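You operate a simulated robot arm through the tools that you are given. There is no shell and no other tool.

Carry out the task below with a simulated two-armed robot. There is one attempt and no reset: what you move stays moved.

TASK
Put the film brake on and set it to 10 newtons.
Fine: the nut is under the clear cover, close it again; leave the machine locked off.

It is judged by the outcome, as a careful person would: the job done as asked, and still so three seconds after it is handed in. It fails if anything else is knocked over, pushed out of place, dropped, spilled or broken. Lids that push on must go on centred and level and be pressed home; caps that screw on are set level and turned clockwise until they are tight.

THE ROBOT
Two 7-joint arms with three-finger grippers on one trunk that stands fixed in place. Base frame: the origin is at the foot of the trunk, x ahead of it, y to its left, z up. Readings come in mm, degrees, newtons and seconds.
The left shoulder is at [70, 165, 1238], the right one opposite. With the tool pointing down near the work surface each hand reaches from about 380 to 880 mm from the base axis, measured 20 degrees to its own side. Payload 3.91 kg a hand.
Tool frame (each hand has its own): the origin (TCP) lies between the finger pads and is the grasp point; the fingertips stand 30 mm ahead of it; z points along the fingers, y is the line along which they close. The gripper opens to 116 mm; its body begins 73 mm behind the TCP.
Orientation is told as [roll, pitch, yaw] about the base's x, y, z axes, in that order, counted from this pose: with the fingers straight down and closing along the base's y, the tool's x points along the base's -x, its y along +y and its z along -z.

THE INTERFACE
- The arms move only by the tool drive_tool. It takes "left_deltas", "right_deltas" or both (then of equal length, played together; a hand with none holds still); each is a list of rows, each a list of 7 numbers: the shift along the tool's x, y, z in mm, then the turn, a rotation vector about the tool's x, y, z in degrees, then the gripper command, from -1 (fully open) to 1 (shut), values between in proportion. In form: [[x, y, z, rx, ry, rz, claw], ...]. A call has 1 to 20 rows; each row is the pose to reach, as a shift and turn from the pose commanded when the call began, along the tool's axes at that moment. A row lasts 0.2 s, in which the tool goes at most 50 mm and 8.6 degrees; a call with a longer step from one row to the next is refused whole, and so is a gripper value outside its range. A pose out of reach is approached as far as the arm can. The call stops where the force on the tool passes 50 N (or 10 N more than at its start, if that is more) or the arm is blocked; 0.2 s more then pass. Each finger travels about 153 mm/s and halts on what it meets, pressing with about 22 N; the grip force reading is that of the motor and also rises with nothing between the fingers. The clock runs only during rows and for 0.2 s after the last one: add rows that repeat a pose to give the fingers time. It gives the time, the measured TCP pose, the force on the tool (base axes), the opening and the grip force at its end, in the units of the frame above (readings bear some noise), with the torque about the TCP (base axes, N m) and any sound that the robot's microphone picked up.
- Cameras (640 x 400 px; columns grow to the right, rows downward): "scene" is now at [120, 51.8, 1554.3]; the picture's right is [0.61, -0.79, -0.00], its down [-0.47, -0.36, -0.81] and it looks along [0.64, 0.49, -0.59] (base axes); focal length 364 px, centre (320, 200). "left" rides on the left gripper at [75, 17, -88] in its tool frame; the picture's right is [-0.22, 0.97, 0.00], its down [-0.70, -0.16, -0.70] and it looks along [-0.68, -0.16, 0.71] (tool axes); focal length 247 px, centre (320, 200). "right" rides on the right gripper at [52, 56, -88] in its tool frame; the picture's right is [-0.73, 0.68, 0.00], its down [-0.49, -0.52, -0.70] and it looks along [-0.48, -0.51, 0.71] (tool axes); focal length 247 px, centre (320, 200). There is no depth. A picture from a camera that has moved, and an enlarged one, comes with that camera's place and axes in the base frame and with its lens.
- camera(camera): a new picture of that camera. The clock stands still meanwhile.
- lift_body(by): slides the trunk up (or, below 0, down) by that many mm; the arms and the scene camera ride with it, the base frame stays. It gives what a move gives, with no picture.
- pan_tilt(pan, tilt): turns the head with the scene camera to pan (to the left, within 86 degrees either way) and tilt (down, from -29 to 69), counted from straight ahead of the robot. It gives what a move gives.
- zoom(camera, box): a new picture of the part [left, top, right, bottom] of that camera's present view, enlarged. The clock stands still meanwhile.
- close_job(): hands the job in; it is judged then, once.

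Nothing tells you positions but the pictures and the camera data. Unless the task says otherwise, let go and move clear before handing in.

The tools are called after "Call:" as a command line: name --argument value ..., lists and objects as JSON in quotes. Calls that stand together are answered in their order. drive_tool: Moves the arms, as the interface text tells. Its arguments: {"type":"object","properties":{"left_deltas":{"type":"array","items":{"type":"array","items":{"type":"number"}}},"right_deltas":{"type":"array","items":{"type":"array","items":{"type":"number"}}}},"required":[]} The other tools are called the same way: lift_body (by) moves the trunk up or down; pan_tilt (pan, tilt) turns the head that bears the scene camera; camera (camera) takes a picture; zoom (camera, box) takes an enlarged picture of a part of a camera's view; close_job () hands the job in.

At the start:

```text
t: 0.0
left_eef_pos: [389.0, 577.7, 1282.9]
left_tool_rot: [0.0, 0.1, 0.0]
left_force: [-0.3, 0.6, 0.5]
left_wrist_torque: [0.01, 0.02, 0.0]
left_gripper_width: 115.9
left_grip_force: 0.0
right_eef_pos: [431.8, 35.3, 1190.8]
right_tool_rot: [0.0, -0.1, 0.0]
right_force: [-0.1, -0.4, -0.2]
right_wrist_torque: [-0.01, -0.02, 0.04]
right_gripper_width: 116.1
right_grip_force: 0.0
trunk travel left (down, up): [-775.0, 65.0]
head pan, tilt (commanded): [37.6, 36.0]
```

scene: 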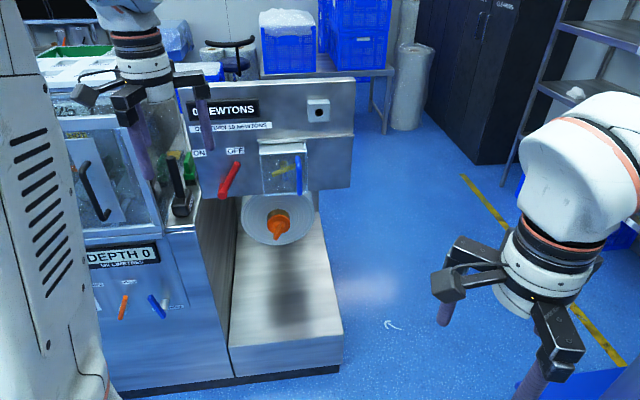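
right: 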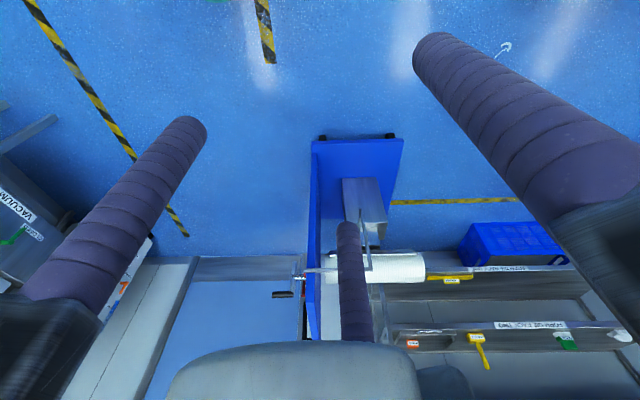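
left: 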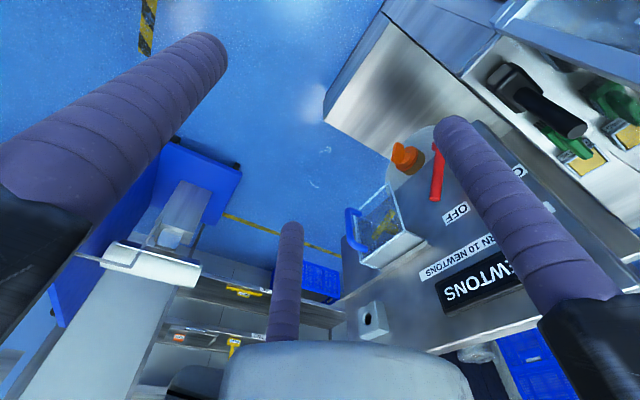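

The scene shows a machine with a panel: a display "0 NEWTONS", a red lever with ON/OFF labels, and a clear cover with a blue handle over a nut. I'll look closer before moving anything.

Call:
zoom --camera "scene" --box '[170, 70, 370, 195]'

Call:
zoom --camera "scene" --box '[180, 130, 340, 250]'

Call:
zoom --camera "scene" --box '[40, 80, 240, 330]'

Call:
zoom --camera "left" --box '[320, 80, 640, 350]'

```text
3.20 times, centred on (270, 132) of scene
camera zoom: at [120.0, 51.8, 1554.3], right [0.61, -0.79, 0.0], down [-0.47, -0.36, -0.81], along [0.64, 0.49, -0.59], focal length 1164 px, centre (480, 416)
```

zoom: 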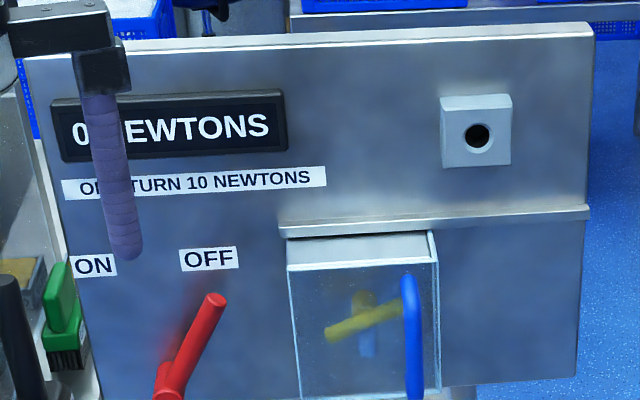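

```text
3.33 times, centred on (260, 190) of scene
camera zoom: at [120.0, 51.8, 1554.3], right [0.61, -0.79, 0.0], down [-0.47, -0.36, -0.81], along [0.64, 0.49, -0.59], focal length 1212 px, centre (520, 233)
```

zoom: 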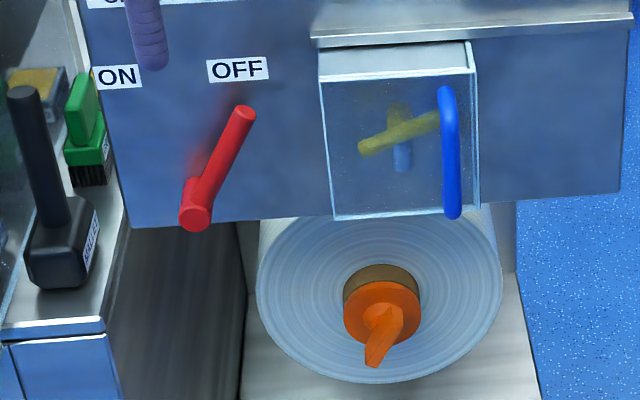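

```text
1.60 times, centred on (140, 205) of scene
camera zoom: at [120.0, 51.8, 1554.3], right [0.61, -0.79, 0.0], down [-0.47, -0.36, -0.81], along [0.64, 0.49, -0.59], focal length 582 px, centre (608, 192)
```

zoom: 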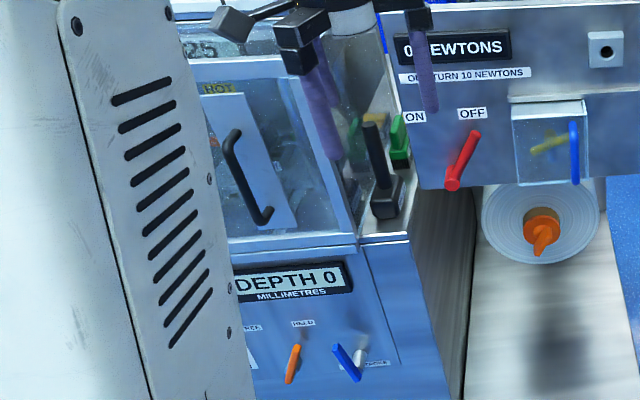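

```text
1.48 times, centred on (480, 215) of left
camera zoom: at [316.0, 596.8, 1370.5], right [0.22, 0.97, 0.0], down [0.7, -0.16, 0.7], along [0.68, -0.16, -0.71], focal length 366 px, centre (83, 178)
```

zoom: 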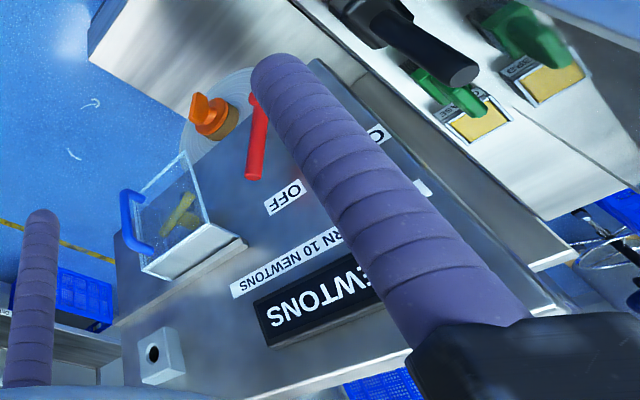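

The panel reads "ONE TURN 10 NEWTONS", with a red lever currently near OFF and a yellow winged nut under the clear box. I'll look around for whatever "locked off" refers to before I move an arm.

Call:
pan_tilt --pan 60 --tilt 30

Call:
camera --camera "scene"

Call:
pan_tilt --pan 15 --tilt 30

Call:
camera --camera "scene"

Call:
pan_tilt --pan -30 --tilt 30

Call:
camera --camera "scene"

Call:
pan_tilt --pan 60 --tilt 60

Call:
camera --camera "scene"

```text
t: 0.9
left_eef_pos: [389.7, 577.3, 1282.5]
left_tool_rot: [0.1, 0.1, -0.1]
left_force: [-0.2, 0.6, 0.9]
left_wrist_torque: [-0.01, -0.01, 0.01]
left_gripper_width: 116.1
left_grip_force: 0.1
right_eef_pos: [431.8, 34.6, 1190.8]
right_tool_rot: [0.0, -0.1, 0.0]
right_force: [0.4, 0.2, -0.2]
right_wrist_torque: [0.0, -0.03, -0.02]
right_gripper_width: 116.1
right_grip_force: 0.1
trunk travel left (down, up): [-775.0, 65.0]
head pan, tilt (commanded): [60.0, 30.0]
```

```text
taken
camera scene: at [96.0, 76.7, 1563.7], right [0.87, -0.5, 0.0], down [-0.25, -0.43, -0.87], along [0.43, 0.75, -0.5], focal length 364 px, centre (320, 200)
```

scene: 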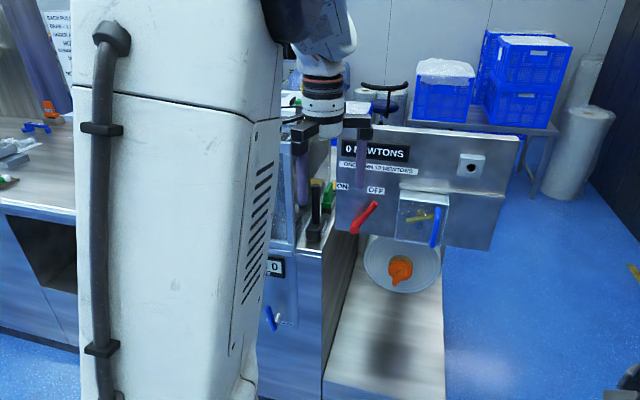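

```text
t: 2.0
left_eef_pos: [391.1, 578.8, 1281.4]
left_tool_rot: [0.0, 0.0, 0.1]
left_force: [0.4, 1.0, -0.2]
left_wrist_torque: [0.03, -0.01, -0.04]
left_gripper_width: 115.9
left_grip_force: 0.0
right_eef_pos: [433.3, 34.2, 1189.9]
right_tool_rot: [0.0, -0.1, 0.0]
right_force: [0.0, -0.3, 0.0]
right_wrist_torque: [0.01, 0.01, -0.02]
right_gripper_width: 115.8
right_grip_force: 0.0
trunk travel left (down, up): [-775.0, 65.0]
head pan, tilt (commanded): [15.0, 30.0]
```

```text
taken
camera scene: at [138.0, 21.9, 1563.7], right [0.26, -0.97, 0.0], down [-0.48, -0.13, -0.87], along [0.84, 0.23, -0.5], focal length 364 px, centre (320, 200)
```

scene: 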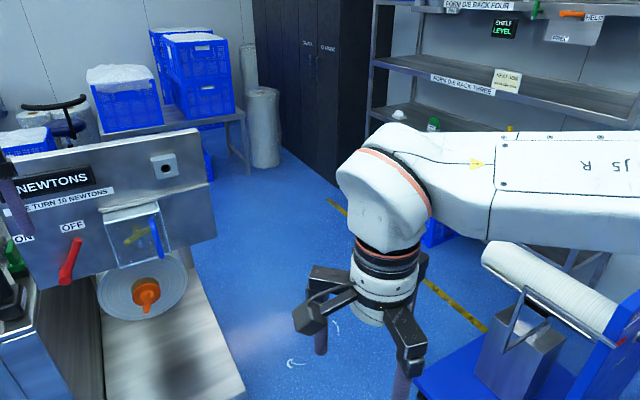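

```text
t: 3.1
left_eef_pos: [391.1, 577.5, 1281.6]
left_tool_rot: [0.1, 0.0, 0.0]
left_force: [0.0, 0.0, 1.0]
left_wrist_torque: [0.02, 0.0, -0.01]
left_gripper_width: 116.0
left_grip_force: 0.2
right_eef_pos: [432.6, 35.1, 1191.6]
right_tool_rot: [0.0, 0.0, -0.1]
right_force: [-0.3, -0.5, -0.3]
right_wrist_torque: [-0.01, 0.01, -0.01]
right_gripper_width: 116.2
right_grip_force: 0.0
trunk travel left (down, up): [-775.0, 65.0]
head pan, tilt (commanded): [-30.0, 30.0]
```

```text
taken
camera scene: at [129.1, -46.7, 1563.7], right [-0.5, -0.87, 0.0], down [-0.43, 0.25, -0.87], along [0.75, -0.43, -0.5], focal length 364 px, centre (320, 200)
```

scene: 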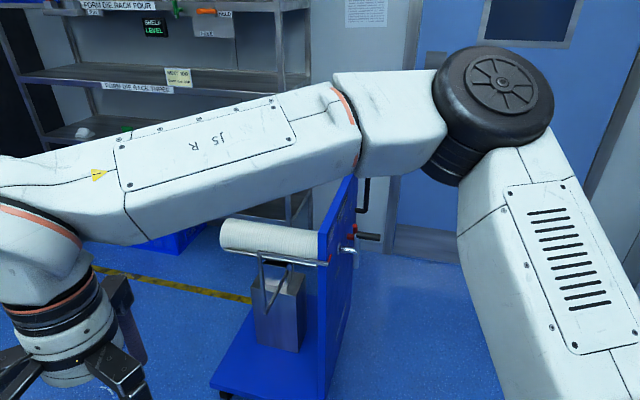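

```text
t: 4.8
left_eef_pos: [390.5, 576.9, 1281.2]
left_tool_rot: [0.0, 0.0, 0.0]
left_force: [-0.2, 0.0, -0.5]
left_wrist_torque: [-0.03, 0.0, -0.01]
left_gripper_width: 116.0
left_grip_force: 0.0
right_eef_pos: [433.6, 34.9, 1190.2]
right_tool_rot: [0.0, 0.1, 0.0]
right_force: [-0.3, 0.3, 0.4]
right_wrist_torque: [0.0, -0.01, 0.01]
right_gripper_width: 116.0
right_grip_force: 0.1
trunk travel left (down, up): [-775.0, 65.0]
head pan, tilt (commanded): [60.0, 60.0]
```

```text
taken
camera scene: at [84.1, 56.1, 1521.6], right [0.87, -0.5, 0.0], down [-0.43, -0.75, -0.5], along [0.25, 0.43, -0.87], focal length 364 px, centre (320, 200)
```

scene: 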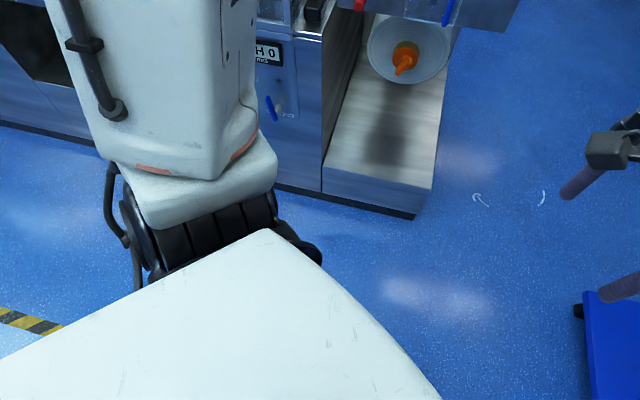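

The panel is around x 660–800, y 570–750, z 1090–1200. I'll read the other labels and the notices on the walls for the lock-off and the brake procedure.

Call:
pan_tilt --pan 80 --tilt 20

Call:
camera --camera "scene"

Call:
pan_tilt --pan 86 --tilt 15

Call:
zoom --camera "scene" --box '[160, 0, 480, 200]'

Call:
pan_tilt --pan -40 --tilt 5

Call:
camera --camera "scene"

Call:
pan_tilt --pan 20 --tilt 5

Call:
camera --camera "scene"

Call:
pan_tilt --pan 48 --tilt 35

Call:
camera --camera "scene"

```text
t: 5.8
left_eef_pos: [389.9, 578.8, 1280.4]
left_tool_rot: [0.0, 0.0, 0.0]
left_force: [0.7, 0.2, 0.2]
left_wrist_torque: [0.03, -0.01, -0.01]
left_gripper_width: 116.2
left_grip_force: 0.2
right_eef_pos: [433.0, 34.8, 1190.8]
right_tool_rot: [-0.1, 0.0, 0.0]
right_force: [0.1, 0.1, 0.1]
right_wrist_torque: [-0.01, 0.0, 0.0]
right_gripper_width: 116.0
right_grip_force: 0.1
trunk travel left (down, up): [-775.0, 65.0]
head pan, tilt (commanded): [80.0, 20.0]
```

```text
taken
camera scene: at [66.9, 90.1, 1579.7], right [0.98, -0.17, 0.0], down [-0.06, -0.34, -0.94], along [0.16, 0.93, -0.34], focal length 364 px, centre (320, 200)
```

scene: 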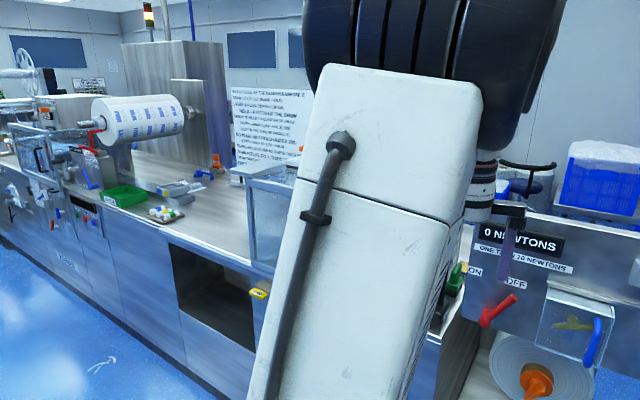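

```text
t: 6.5
left_eef_pos: [390.3, 579.5, 1281.4]
left_tool_rot: [0.0, 0.0, 0.0]
left_force: [0.3, -0.8, 0.7]
left_wrist_torque: [0.0, 0.0, 0.03]
left_gripper_width: 115.7
left_grip_force: 0.0
right_eef_pos: [433.4, 34.9, 1190.2]
right_tool_rot: [-0.1, 0.0, 0.1]
right_force: [0.2, 0.4, 0.5]
right_wrist_torque: [0.01, -0.01, 0.0]
right_gripper_width: 115.8
right_grip_force: 0.0
trunk travel left (down, up): [-775.0, 65.0]
head pan, tilt (commanded): [85.9, 15.0]
```

```text
2.00 times, centred on (320, 100) of scene
camera zoom: at [57.3, 91.6, 1587.9], right [1.0, -0.07, 0.0], down [-0.02, -0.26, -0.97], along [0.07, 0.96, -0.26], focal length 727 px, centre (320, 400)
```

zoom: 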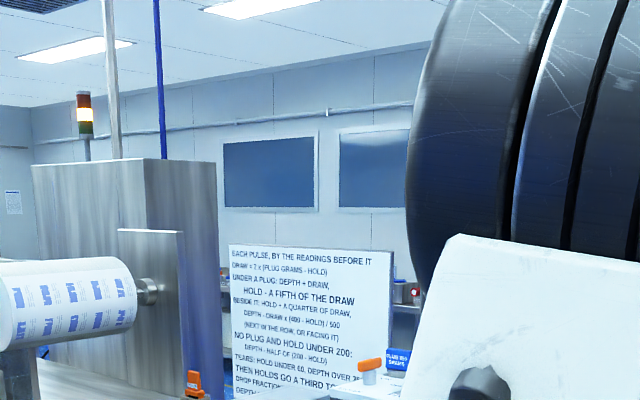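

```text
t: 8.6
left_eef_pos: [389.6, 578.4, 1283.4]
left_tool_rot: [0.0, -0.1, 0.0]
left_force: [-0.5, -0.4, 0.1]
left_wrist_torque: [-0.03, -0.04, 0.02]
left_gripper_width: 116.4
left_grip_force: 0.1
right_eef_pos: [433.5, 35.9, 1191.8]
right_tool_rot: [0.0, 0.0, 0.1]
right_force: [0.7, 1.0, -0.1]
right_wrist_torque: [0.02, 0.0, 0.03]
right_gripper_width: 116.0
right_grip_force: 0.0
trunk travel left (down, up): [-775.0, 65.0]
head pan, tilt (commanded): [-40.0, 5.0]
```

```text
taken
camera scene: at [121.1, -60.5, 1604.1], right [-0.64, -0.77, 0.0], down [-0.07, 0.06, -1.0], along [0.76, -0.64, -0.09], focal length 364 px, centre (320, 200)
```

scene: 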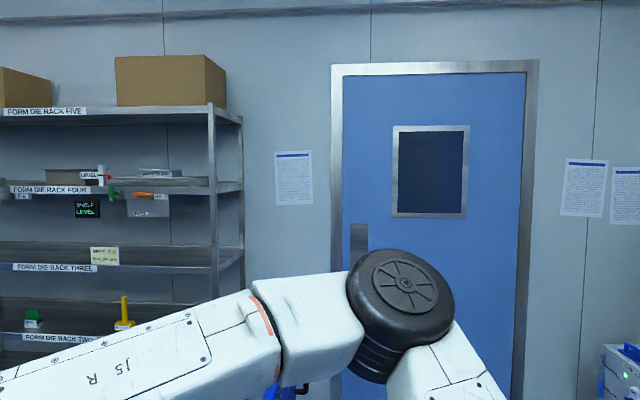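

```text
t: 9.9
left_eef_pos: [389.9, 578.3, 1282.5]
left_tool_rot: [-0.1, 0.0, 0.0]
left_force: [-0.9, 0.8, -1.1]
left_wrist_torque: [-0.02, 0.03, -0.03]
left_gripper_width: 116.3
left_grip_force: 0.2
right_eef_pos: [432.2, 35.1, 1190.2]
right_tool_rot: [0.0, -0.1, 0.0]
right_force: [-0.8, 0.5, -0.7]
right_wrist_torque: [0.05, -0.01, -0.01]
right_gripper_width: 116.0
right_grip_force: 0.1
trunk travel left (down, up): [-775.0, 65.0]
head pan, tilt (commanded): [20.0, 5.0]
```

```text
taken
camera scene: at [137.0, 29.8, 1604.1], right [0.34, -0.94, 0.0], down [-0.08, -0.03, -1.0], along [0.94, 0.34, -0.09], focal length 364 px, centre (320, 200)
```

scene: 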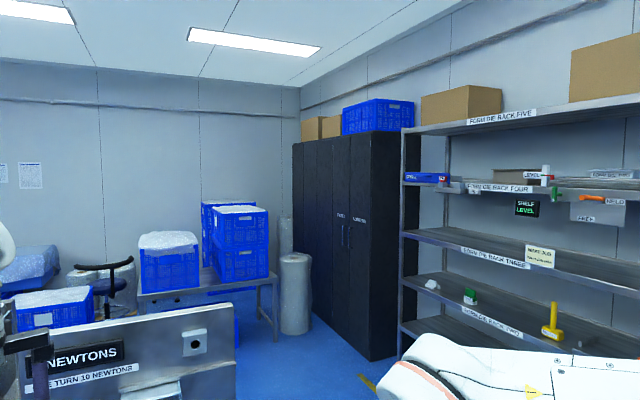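

```text
t: 10.8
left_eef_pos: [390.9, 578.7, 1282.2]
left_tool_rot: [0.1, 0.0, 0.1]
left_force: [-0.1, 0.2, 0.7]
left_wrist_torque: [0.02, 0.03, 0.0]
left_gripper_width: 116.1
left_grip_force: 0.0
right_eef_pos: [432.0, 35.0, 1191.6]
right_tool_rot: [-0.1, 0.0, 0.1]
right_force: [0.2, 0.3, -1.0]
right_wrist_torque: [0.02, -0.02, 0.0]
right_gripper_width: 116.1
right_grip_force: 0.1
trunk travel left (down, up): [-775.0, 65.0]
head pan, tilt (commanded): [48.0, 35.0]
```

```text
taken
camera scene: at [109.7, 63.8, 1556.0], right [0.74, -0.67, 0.0], down [-0.38, -0.43, -0.82], along [0.55, 0.61, -0.57], focal length 364 px, centre (320, 200)
```

scene: 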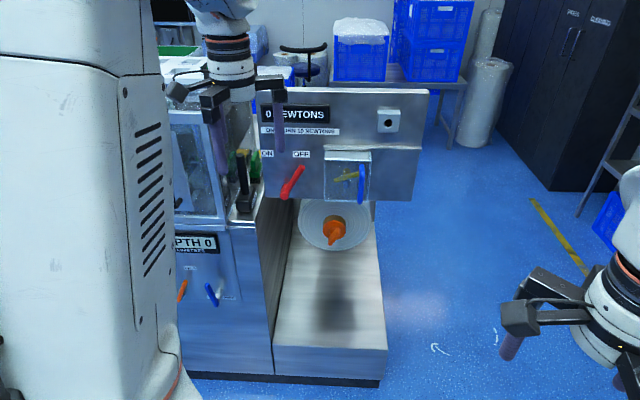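

The machine is a long blister line on the left. I'll zoom in on its controls and on the tag near the bench edge.

Call:
pan_tilt --pan 86 --tilt 28

Call:
camera --camera "scene"

Call:
zoom --camera "scene" --box '[0, 0, 160, 100]'

Call:
zoom --camera "scene" --box '[0, 80, 160, 180]'

Call:
zoom --camera "scene" --box '[140, 80, 300, 180]'

Call:
zoom --camera "scene" --box '[140, 180, 300, 280]'

```text
t: 11.8
left_eef_pos: [388.8, 578.8, 1282.7]
left_tool_rot: [0.0, 0.0, 0.0]
left_force: [0.4, -1.4, -0.7]
left_wrist_torque: [0.01, 0.0, 0.01]
left_gripper_width: 116.0
left_grip_force: 0.0
right_eef_pos: [432.8, 34.5, 1190.8]
right_tool_rot: [0.1, 0.1, 0.0]
right_force: [0.5, -0.2, -0.6]
right_wrist_torque: [0.0, 0.03, 0.0]
right_gripper_width: 115.6
right_grip_force: 0.1
trunk travel left (down, up): [-775.0, 65.0]
head pan, tilt (commanded): [85.9, 28.0]
```

```text
taken
camera scene: at [57.2, 89.4, 1566.9], right [1.0, -0.07, 0.0], down [-0.03, -0.47, -0.88], along [0.06, 0.88, -0.47], focal length 364 px, centre (320, 200)
```

scene: 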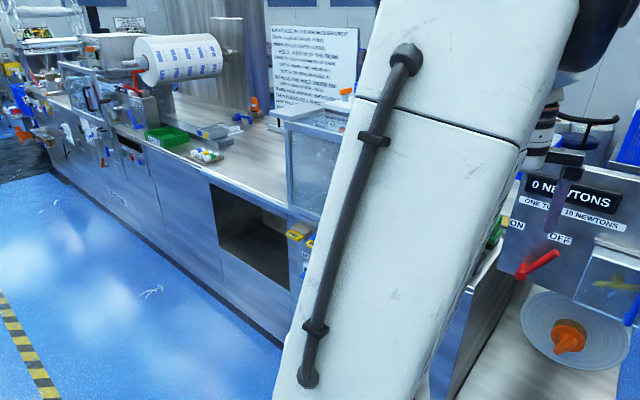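

```text
4.00 times, centred on (80, 50) of scene
camera zoom: at [57.2, 89.4, 1566.9], right [1.0, -0.07, 0.0], down [-0.03, -0.47, -0.88], along [0.06, 0.88, -0.47], focal length 1455 px, centre (1280, 800)
```

zoom: 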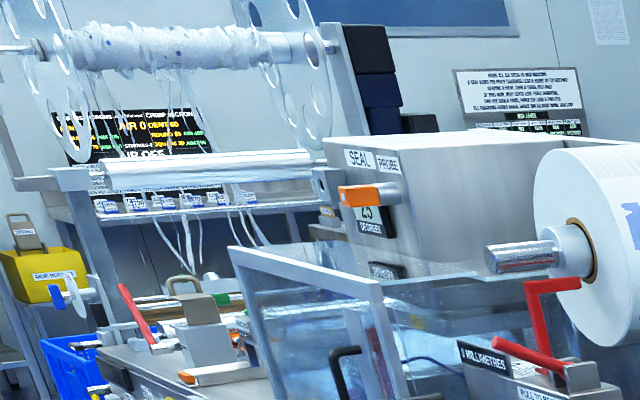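

```text
4.00 times, centred on (80, 130) of scene
camera zoom: at [57.2, 89.4, 1566.9], right [1.0, -0.07, 0.0], down [-0.03, -0.47, -0.88], along [0.06, 0.88, -0.47], focal length 1455 px, centre (1280, 480)
```

zoom: 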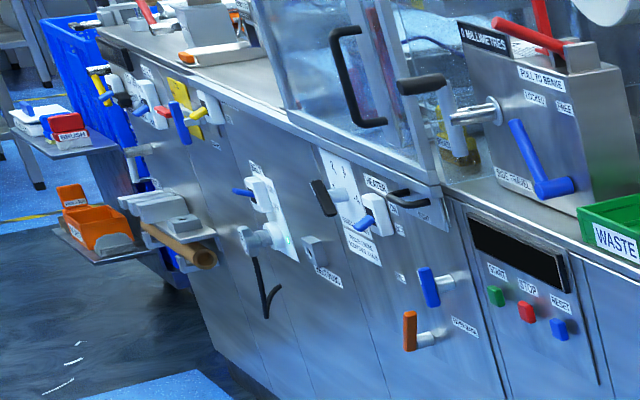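

```text
4.00 times, centred on (220, 130) of scene
camera zoom: at [57.2, 89.4, 1566.9], right [1.0, -0.07, 0.0], down [-0.03, -0.47, -0.88], along [0.06, 0.88, -0.47], focal length 1455 px, centre (720, 480)
```

zoom: 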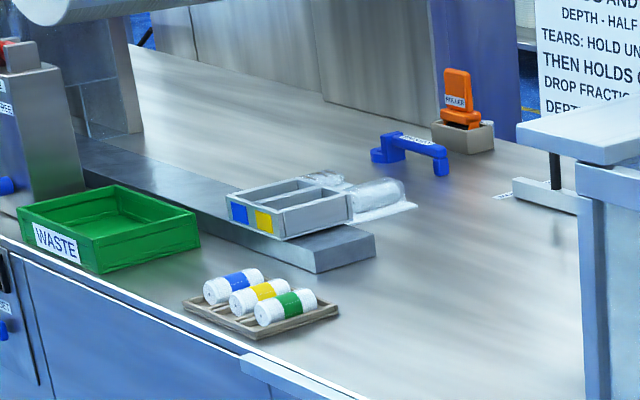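

```text
4.00 times, centred on (220, 230) of scene
camera zoom: at [57.2, 89.4, 1566.9], right [1.0, -0.07, 0.0], down [-0.03, -0.47, -0.88], along [0.06, 0.88, -0.47], focal length 1455 px, centre (720, 80)
```

zoom: 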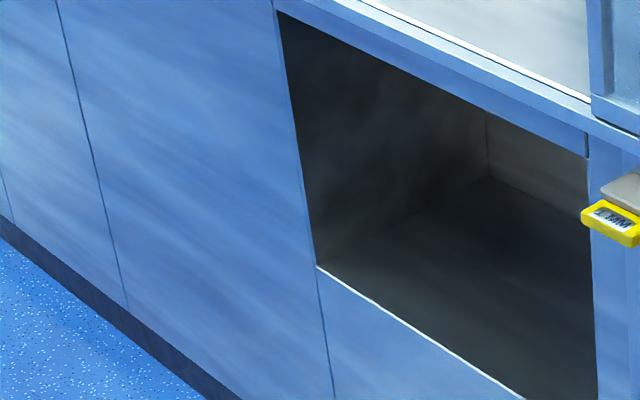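

The isolator (yellow plate) is at the far end, well away from this panel, so I'll leave it alone. Next I'll take precise pictures of the brake panel from both viewpoints to triangulate it.

Call:
pan_tilt --pan 45 --tilt 30

Call:
camera --camera "scene"

Call:
zoom --camera "scene" --box '[250, 110, 410, 210]'

Call:
zoom --camera "scene" --box '[250, 180, 410, 280]'

Call:
zoom --camera "left" --box '[320, 180, 480, 280]'

Call:
zoom --camera "left" --box '[340, 110, 500, 210]'

Call:
zoom --camera "left" --box '[320, 250, 480, 350]'

```text
t: 12.9
left_eef_pos: [390.1, 577.8, 1281.3]
left_tool_rot: [-0.1, 0.1, 0.0]
left_force: [-1.1, 0.0, 0.6]
left_wrist_torque: [-0.04, 0.01, 0.01]
left_gripper_width: 115.9
left_grip_force: 0.1
right_eef_pos: [431.7, 35.4, 1190.9]
right_tool_rot: [0.0, 0.0, 0.0]
right_force: [-0.5, 0.0, 0.3]
right_wrist_torque: [-0.01, -0.01, 0.0]
right_gripper_width: 116.0
right_grip_force: 0.1
trunk travel left (down, up): [-775.0, 65.0]
head pan, tilt (commanded): [45.0, 30.0]
```

```text
taken
camera scene: at [114.6, 62.5, 1563.7], right [0.71, -0.71, 0.0], down [-0.35, -0.35, -0.87], along [0.61, 0.61, -0.5], focal length 364 px, centre (320, 200)
```

scene: 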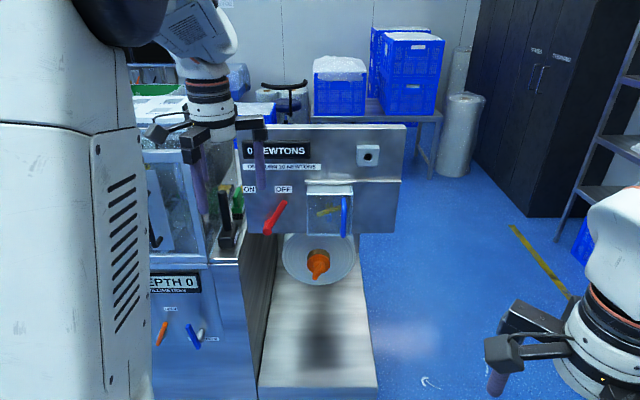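

```text
4.00 times, centred on (330, 160) of scene
camera zoom: at [114.6, 62.5, 1563.7], right [0.71, -0.71, 0.0], down [-0.35, -0.35, -0.87], along [0.61, 0.61, -0.5], focal length 1455 px, centre (280, 360)
```

zoom: 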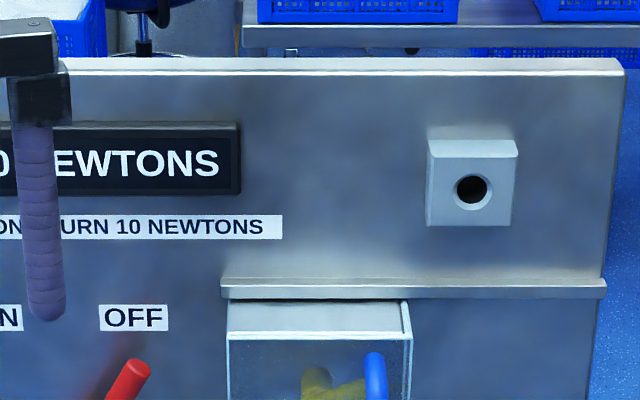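

```text
4.00 times, centred on (330, 230) of scene
camera zoom: at [114.6, 62.5, 1563.7], right [0.71, -0.71, 0.0], down [-0.35, -0.35, -0.87], along [0.61, 0.61, -0.5], focal length 1455 px, centre (280, 80)
```

zoom: 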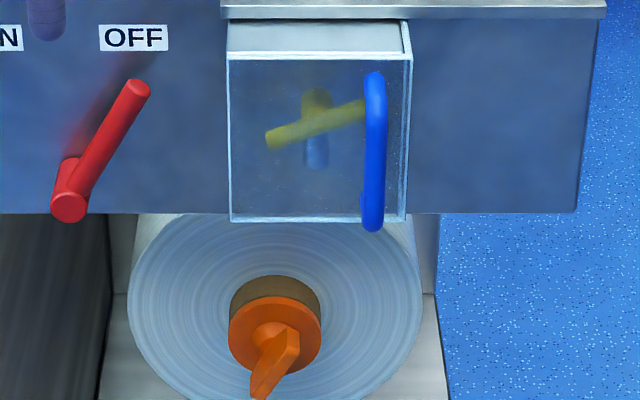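

```text
4.00 times, centred on (400, 230) of left
camera zoom: at [316.0, 596.8, 1370.5], right [0.22, 0.97, 0.0], down [0.7, -0.16, 0.7], along [0.68, -0.16, -0.71], focal length 988 px, centre (0, 80)
```

zoom: 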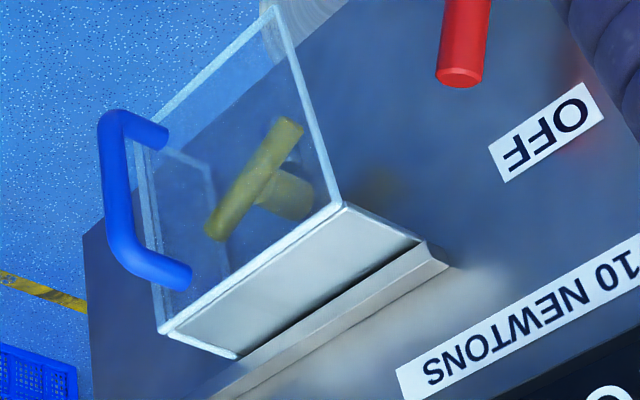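

```text
4.00 times, centred on (420, 160) of left
camera zoom: at [316.0, 596.8, 1370.5], right [0.22, 0.97, 0.0], down [0.7, -0.16, 0.7], along [0.68, -0.16, -0.71], focal length 988 px, centre (-80, 360)
```

zoom: 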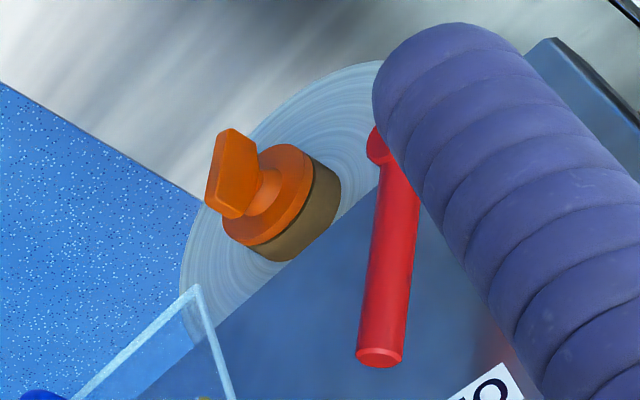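

```text
4.00 times, centred on (400, 300) of left
camera zoom: at [316.0, 596.8, 1370.5], right [0.22, 0.97, 0.0], down [0.7, -0.16, 0.7], along [0.68, -0.16, -0.71], focal length 988 px, centre (0, -200)
```

zoom: 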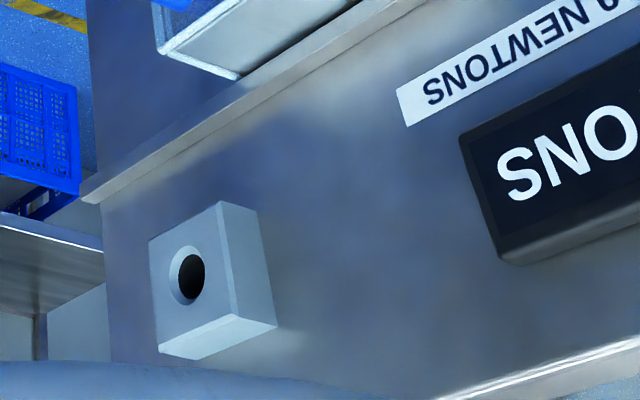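

The panel faces the robot squarely at 45°: the lever pivot, nut and cover all sit at about 950–1000 mm along the [0.71, 0.71] direction. I'll swing the left hand to point at the panel from a safe distance and get a close view of the cover with the wrist camera.

Call:
drive_tool --left_deltas '[[-11.2, -9.2, 15.2, -2.93, -7.08, -2.93, -1], [-22.3, -18.5, 30.5, -5.87, -14.15, -5.87, -1], [-33.5, -27.8, 45.8, -8.8, -21.2, -8.8, -1], [-44.7, -37, 61, -11.7, -28.3, -11.7, -1], [-55.8, -46.2, 76.2, -14.7, -35.4, -14.7, -1], [-67, -55.5, 91.5, -17.6, -42.5, -17.6, -1], [-78.2, -64.8, 106.8, -20.5, -49.5, -20.5, -1], [-89.3, -74, 122, -23.5, -56.6, -23.5, -1], [-100.5, -83.2, 137.2, -26.4, -63.7, -26.4, -1], [-111.7, -92.5, 152.5, -29.3, -70.8, -29.3, -1], [-122.8, -101.8, 167.8, -32.3, -77.8, -32.3, -1], [-134, -111, 183, -35.2, -84.9, -35.2, -1], [-134, -111, 183, -35.2, -84.9, -35.2, -1]]'

Call:
camera --camera "left"

Call:
camera --camera "scene"

```text
t: 15.9
left_eef_pos: [427.3, 590.4, 1297.1]
left_tool_rot: [-13.5, -78.3, 53.2]
left_force: [0.3, -0.9, 0.0]
left_wrist_torque: [0.02, 0.02, 0.01]
left_gripper_width: 116.2
left_grip_force: 0.1
left hand out of reach, approached as far as the arm can: row 8, 9, 10, 11, 12, 13
right_eef_pos: [434.7, 34.3, 1190.2]
right_tool_rot: [-0.1, 0.2, -0.1]
right_force: [-0.4, -0.5, -0.1]
right_wrist_torque: [-0.01, 0.01, 0.01]
right_gripper_width: 116.0
right_grip_force: 0.0
trunk travel left (down, up): [-775.0, 65.0]
head pan, tilt (commanded): [45.0, 30.0]
stopped in row 13 (left hand): the arm was blocked; the commanded pose is now the measured one
```

```text
taken
camera left: at [340.6, 538.6, 1240.4], right [-0.6, 0.78, 0.17], down [-0.34, -0.44, 0.83], along [0.72, 0.44, 0.53], focal length 247 px, centre (320, 200)
```

left: 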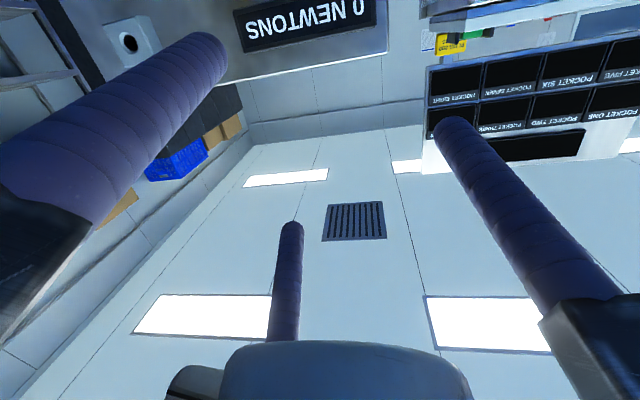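

```text
taken
camera scene: at [116.9, 62.5, 1563.5], right [0.71, -0.71, 0.0], down [-0.35, -0.35, -0.87], along [0.61, 0.61, -0.5], focal length 364 px, centre (320, 200)
```

scene: 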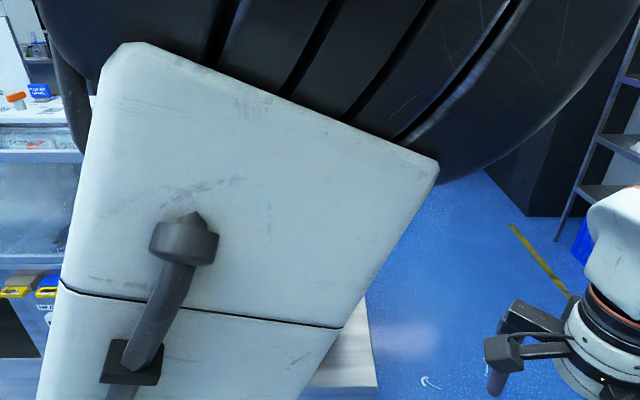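

The hand turned nearly to the panel direction but the arm ran into its limits with the position still high. I'll check the arm's configuration before choosing another route.

Call:
pan_tilt --pan 80 --tilt 40

Call:
camera --camera "scene"

Call:
pan_tilt --pan 20 --tilt 20

Call:
camera --camera "scene"

Call:
pan_tilt --pan 50 --tilt -10

Call:
camera --camera "scene"

```text
t: 16.9
left_eef_pos: [425.7, 591.5, 1297.5]
left_tool_rot: [-13.5, -78.4, 53.3]
left_force: [0.3, -0.9, 0.2]
left_wrist_torque: [-0.01, -0.03, 0.0]
left_gripper_width: 116.2
left_grip_force: 0.1
right_eef_pos: [431.9, 35.4, 1190.4]
right_tool_rot: [0.1, 0.0, 0.0]
right_force: [-0.3, 0.3, -0.1]
right_wrist_torque: [0.01, 0.01, -0.02]
right_gripper_width: 116.0
right_grip_force: 0.0
trunk travel left (down, up): [-775.0, 65.0]
head pan, tilt (commanded): [80.0, 40.0]
```

```text
taken
camera scene: at [65.6, 81.9, 1548.4], right [0.98, -0.17, 0.0], down [-0.11, -0.63, -0.77], along [0.13, 0.75, -0.64], focal length 364 px, centre (320, 200)
```

scene: 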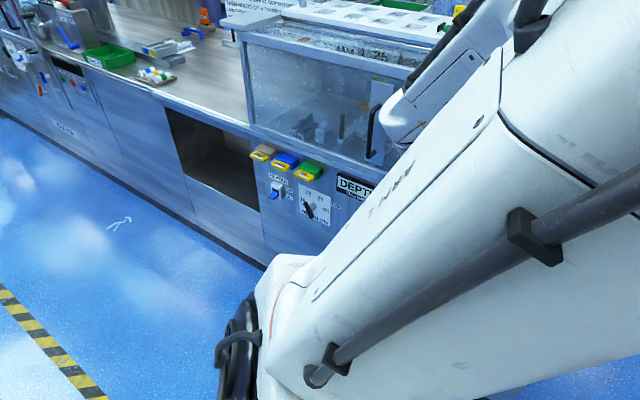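

```text
t: 18.2
left_eef_pos: [424.8, 591.3, 1297.2]
left_tool_rot: [-13.6, -78.4, 53.3]
left_force: [0.4, 0.4, 0.6]
left_wrist_torque: [0.01, -0.02, 0.0]
left_gripper_width: 115.9
left_grip_force: 0.1
right_eef_pos: [432.6, 33.9, 1190.1]
right_tool_rot: [-0.1, 0.0, 0.0]
right_force: [0.3, 0.3, 0.4]
right_wrist_torque: [0.0, -0.01, -0.01]
right_gripper_width: 116.0
right_grip_force: 0.1
trunk travel left (down, up): [-775.0, 65.0]
head pan, tilt (commanded): [20.0, 20.0]
```

```text
taken
camera scene: at [138.2, 30.3, 1579.7], right [0.34, -0.94, 0.0], down [-0.32, -0.12, -0.94], along [0.88, 0.32, -0.34], focal length 364 px, centre (320, 200)
```

scene: 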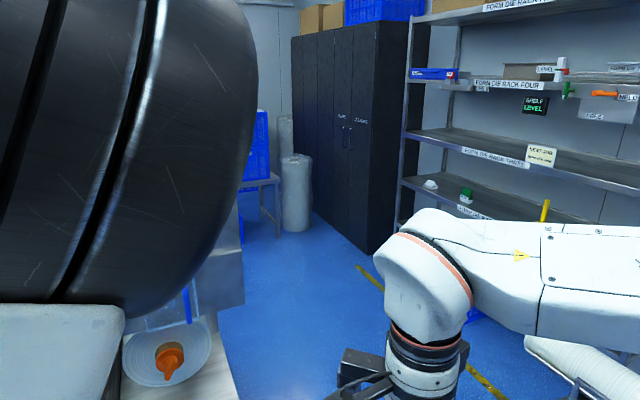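

```text
t: 19.2
left_eef_pos: [425.0, 590.6, 1298.0]
left_tool_rot: [-13.7, -78.4, 53.4]
left_force: [0.1, 0.0, -0.5]
left_wrist_torque: [-0.01, -0.02, -0.01]
left_gripper_width: 116.1
left_grip_force: 0.0
right_eef_pos: [432.8, 36.8, 1191.7]
right_tool_rot: [0.1, -0.1, 0.1]
right_force: [0.1, 0.3, 0.3]
right_wrist_torque: [0.01, 0.01, -0.02]
right_gripper_width: 116.1
right_grip_force: 0.0
trunk travel left (down, up): [-775.0, 65.0]
head pan, tilt (commanded): [50.0, -10.0]
```

```text
taken
camera scene: at [105.0, 62.9, 1627.2], right [0.77, -0.64, 0.0], down [0.11, 0.13, -0.98], along [0.63, 0.75, 0.17], focal length 364 px, centre (320, 200)
```

scene: 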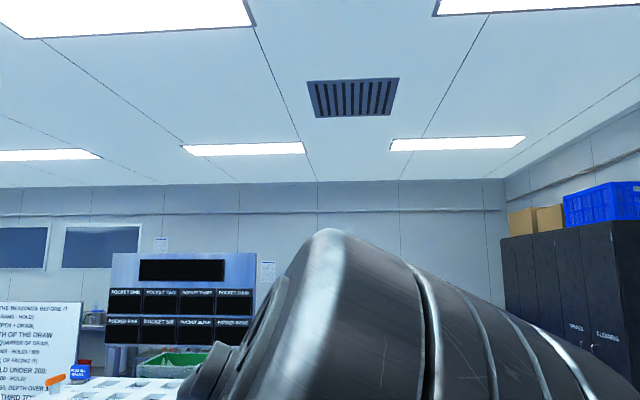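

The elbow is up and has swung close to the head, which is too near for a forward-pointing hand. I'll move the hand forward and down a bit from here so the arm stretches and the elbow drops.

Call:
drive_tool --left_deltas '[[7, 3, 27, 0, 0, 0, -1], [14, 6, 54, 0, 0, 0, -1], [22, 8, 80, 0, 0, 0, -1], [29, 11, 107, 0, 0, 0, -1], [29, 11, 107, 0, 0, 0, -1]]'

Call:
pan_tilt --pan 45 --tilt 30

Call:
camera --camera "scene"

Call:
camera --camera "left"

```text
t: 20.6
left_eef_pos: [480.0, 630.7, 1268.2]
left_tool_rot: [-22.7, -73.4, 64.3]
left_force: [-0.2, -0.4, -0.2]
left_wrist_torque: [0.01, 0.0, -0.02]
left_gripper_width: 116.2
left_grip_force: 0.0
left hand out of reach, approached as far as the arm can: row 1, 2, 3, 4, 5
right_eef_pos: [432.4, 34.1, 1190.6]
right_tool_rot: [0.0, 0.1, -0.1]
right_force: [-0.2, -0.8, 0.0]
right_wrist_torque: [-0.01, -0.02, -0.04]
right_gripper_width: 116.0
right_grip_force: 0.1
trunk travel left (down, up): [-775.0, 65.0]
head pan, tilt (commanded): [50.0, -10.0]
stopped in row 5 (left hand): the arm was blocked; the commanded pose is now the measured one
```

```text
t: 21.7
left_eef_pos: [479.6, 629.6, 1271.4]
left_tool_rot: [-23.0, -73.6, 64.4]
left_force: [-0.2, 0.0, -0.5]
left_wrist_torque: [0.0, -0.01, -0.01]
left_gripper_width: 116.1
left_grip_force: 0.0
right_eef_pos: [431.0, 35.4, 1191.1]
right_tool_rot: [0.0, -0.1, 0.0]
right_force: [-0.2, 0.0, 0.0]
right_wrist_torque: [0.02, 0.0, 0.02]
right_gripper_width: 116.0
right_grip_force: 0.0
trunk travel left (down, up): [-775.0, 65.0]
head pan, tilt (commanded): [45.0, 30.0]
```

```text
taken
camera scene: at [114.5, 62.3, 1563.8], right [0.71, -0.71, 0.0], down [-0.35, -0.35, -0.87], along [0.61, 0.61, -0.5], focal length 364 px, centre (320, 200)
```

scene: 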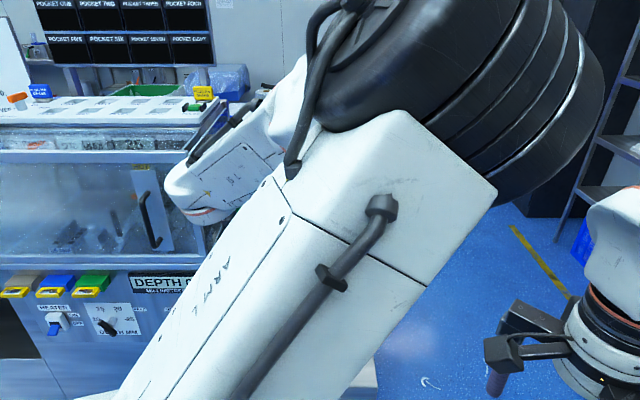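

```text
taken
camera left: at [394.7, 568.4, 1219.7], right [-0.63, 0.77, 0.11], down [-0.32, -0.38, 0.87], along [0.71, 0.51, 0.49], focal length 247 px, centre (320, 200)
```

left: 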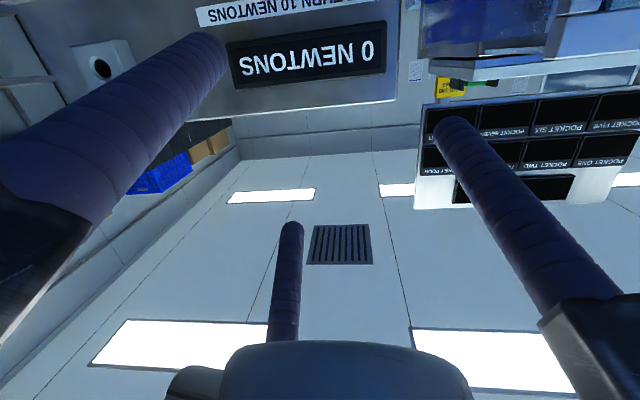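

The wrist can't bend the hand up past the forearm in this pose, so the elbow crossed to the wrong side. I'll go back to a hand-down pose, yawed to the panel, and then swing the hand in from the side.

Call:
drive_tool --left_deltas '[[1.2, -1.5, -11.8, -0.8, 8.3, 0.2, -1], [2.3, -3, -23.5, -1.6, 16.6, 0.4, -1], [3.5, -4.5, -35.3, -2.4, 24.9, 0.6, -1], [4.6, -6, -47, -3.2, 33.2, 0.8, -1], [5.8, -7.4, -58.8, -4, 41.4, 1, -1], [6.9, -8.9, -70.6, -4.8, 49.7, 1.2, -1], [8.1, -10.4, -82.4, -5.6, 58, 1.4, -1], [9.2, -11.9, -94.1, -6.4, 66.3, 1.6, -1], [10.4, -13.4, -105.9, -7.2, 74.6, 1.8, -1], [10.4, -13.4, -105.9, -7.2, 74.6, 1.8, -1]]'

Call:
camera --camera "scene"

```text
t: 23.9
left_eef_pos: [411.2, 549.0, 1289.3]
left_tool_rot: [0.2, -0.1, 45.0]
left_force: [-0.8, 0.2, 0.1]
left_wrist_torque: [-0.01, -0.01, 0.0]
left_gripper_width: 116.1
left_grip_force: 0.1
right_eef_pos: [431.9, 33.9, 1190.1]
right_tool_rot: [0.1, 0.0, 0.0]
right_force: [-0.4, -1.3, 0.5]
right_wrist_torque: [0.01, 0.0, 0.0]
right_gripper_width: 116.0
right_grip_force: 0.1
trunk travel left (down, up): [-775.0, 65.0]
head pan, tilt (commanded): [45.0, 30.0]
```

```text
taken
camera scene: at [114.5, 61.8, 1563.7], right [0.71, -0.71, 0.0], down [-0.35, -0.35, -0.87], along [0.61, 0.61, -0.5], focal length 364 px, centre (320, 200)
```

scene: 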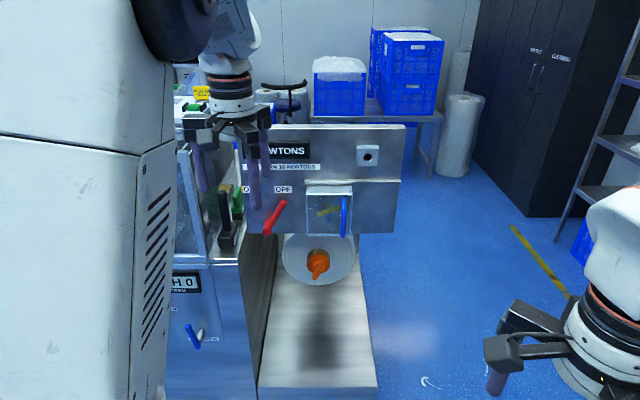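

The hand is back, pointing down and yawed to the panel. I'll roll it sideways about its own x-axis so the fingers point left, which turns the forearm joint.

Call:
drive_tool --left_deltas '[[-2, 2, 8, -8.2, 0, 0, -1], [-4, 4, 16, -16.4, 0, 0, -1], [-6, 6, 24, -24.5, 0, 0, -1], [-8, 8, 32, -32.7, 0, 0, -1], [-10, 10, 40, -40.9, 0, 0, -1], [-11, 12, 48, -49.1, 0, 0, -1], [-13, 15, 57, -57.3, 0, 0, -1], [-15, 17, 65, -65.5, 0, 0, -1], [-17, 19, 73, -73.6, 0, 0, -1], [-19, 21, 81, -81.8, 0, 0, -1], [-21, 23, 89, -90, 0, 0, -1], [-21, 23, 89, -90, 0, 0, -1]]'

Call:
camera --camera "scene"

Call:
camera --camera "left"

```text
t: 26.3
left_eef_pos: [407.7, 580.7, 1203.9]
left_tool_rot: [89.5, -0.5, 45.3]
left_force: [0.1, 0.4, -0.6]
left_wrist_torque: [-0.03, -0.03, 0.01]
left_gripper_width: 115.9
left_grip_force: 0.1
right_eef_pos: [438.8, 30.3, 1189.8]
right_tool_rot: [0.0, 0.2, -1.5]
right_force: [2.4, -13.1, -8.4]
right_wrist_torque: [1.93, 0.47, 0.02]
right_gripper_width: 115.8
right_grip_force: 0.0
trunk travel left (down, up): [-775.0, 65.0]
head pan, tilt (commanded): [45.0, 30.0]
stopped in row 12 (right hand): the force on the tool passed its limit at 125 N (the readings are from after the stop); the commanded pose is now the measured one
```

```text
taken
camera scene: at [114.5, 62.4, 1563.7], right [0.71, -0.71, 0.0], down [-0.35, -0.35, -0.87], along [0.61, 0.61, -0.5], focal length 364 px, centre (320, 200)
```

scene: 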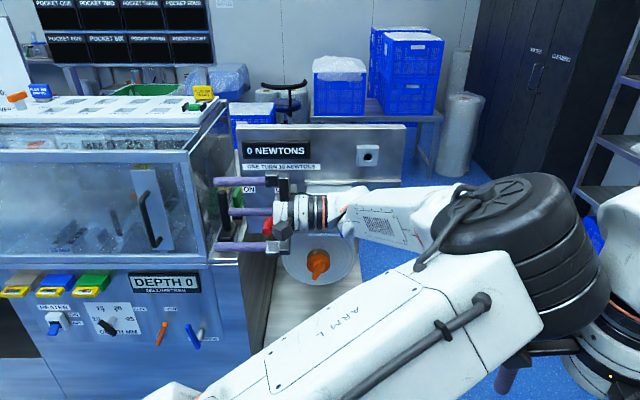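

```text
taken
camera left: at [417.5, 467.1, 1221.2], right [0.15, 0.16, 0.98], down [0.99, 0.0, -0.15], along [-0.02, 0.99, -0.16], focal length 247 px, centre (320, 200)
```

left: 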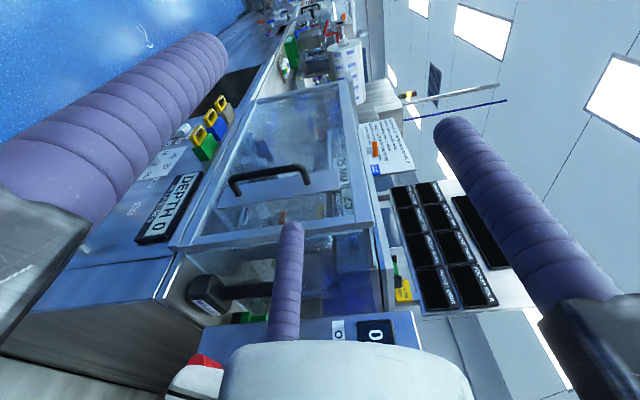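

The left elbow swung right and touched the right arm, so I'll undo that move. A better approach is to lower the trunk, so the forearm rises toward the panel and the wrist can point level in its natural bend.

Call:
drive_tool --left_deltas '[[2, 8, -2, 8.2, 0, 0, -1], [4, 16, -4, 16.4, 0, 0, -1], [6, 24, -7, 24.5, 0, 0, -1], [8, 31, -9, 32.7, 0, 0, -1], [10, 39, -11, 40.9, 0, 0, -1], [11, 47, -14, 49.1, 0, 0, -1], [13, 54, -16, 57.3, 0, 0, -1], [15, 62, -18, 65.5, 0, 0, -1], [17, 70, -21, 73.6, 0, 0, -1], [18, 78, -23, 81.8, 0, 0, -1], [20, 85, -25, 89.5, 0, 0, -1], [20, 85, -25, 89.5, 0, 0, -1]]'

Call:
camera --camera "scene"

Call:
camera --camera "right"

```text
t: 28.9
left_eef_pos: [413.1, 549.2, 1288.2]
left_tool_rot: [0.3, -0.4, 45.0]
left_force: [0.0, 0.6, -0.3]
left_wrist_torque: [-0.03, 0.05, -0.01]
left_gripper_width: 115.8
left_grip_force: 0.0
right_eef_pos: [440.7, 29.9, 1191.4]
right_tool_rot: [0.1, 0.4, -1.4]
right_force: [-0.1, 0.5, 0.0]
right_wrist_torque: [-0.02, 0.02, -0.03]
right_gripper_width: 115.8
right_grip_force: 0.0
trunk travel left (down, up): [-775.0, 65.0]
head pan, tilt (commanded): [45.0, 30.0]
```

```text
taken
camera scene: at [115.8, 61.3, 1563.6], right [0.71, -0.71, 0.0], down [-0.35, -0.35, -0.87], along [0.61, 0.61, -0.5], focal length 364 px, centre (320, 200)
```

scene: 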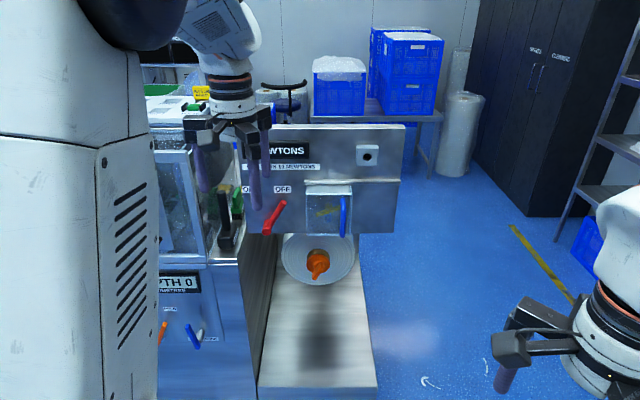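

```text
taken
camera right: at [389.3, 86.8, 1279.7], right [0.75, 0.66, 0.0], down [0.48, -0.54, 0.7], along [0.46, -0.52, -0.72], focal length 247 px, centre (320, 200)
```

right: 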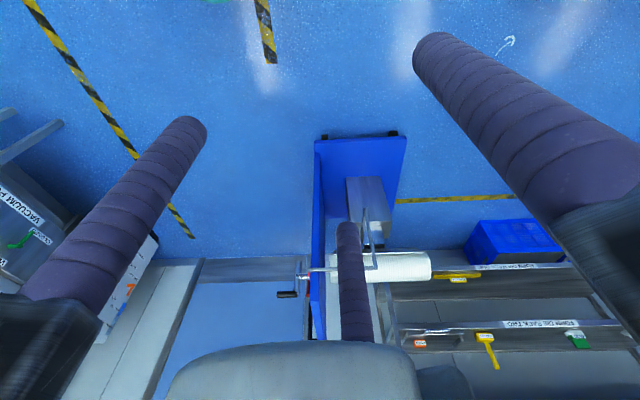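

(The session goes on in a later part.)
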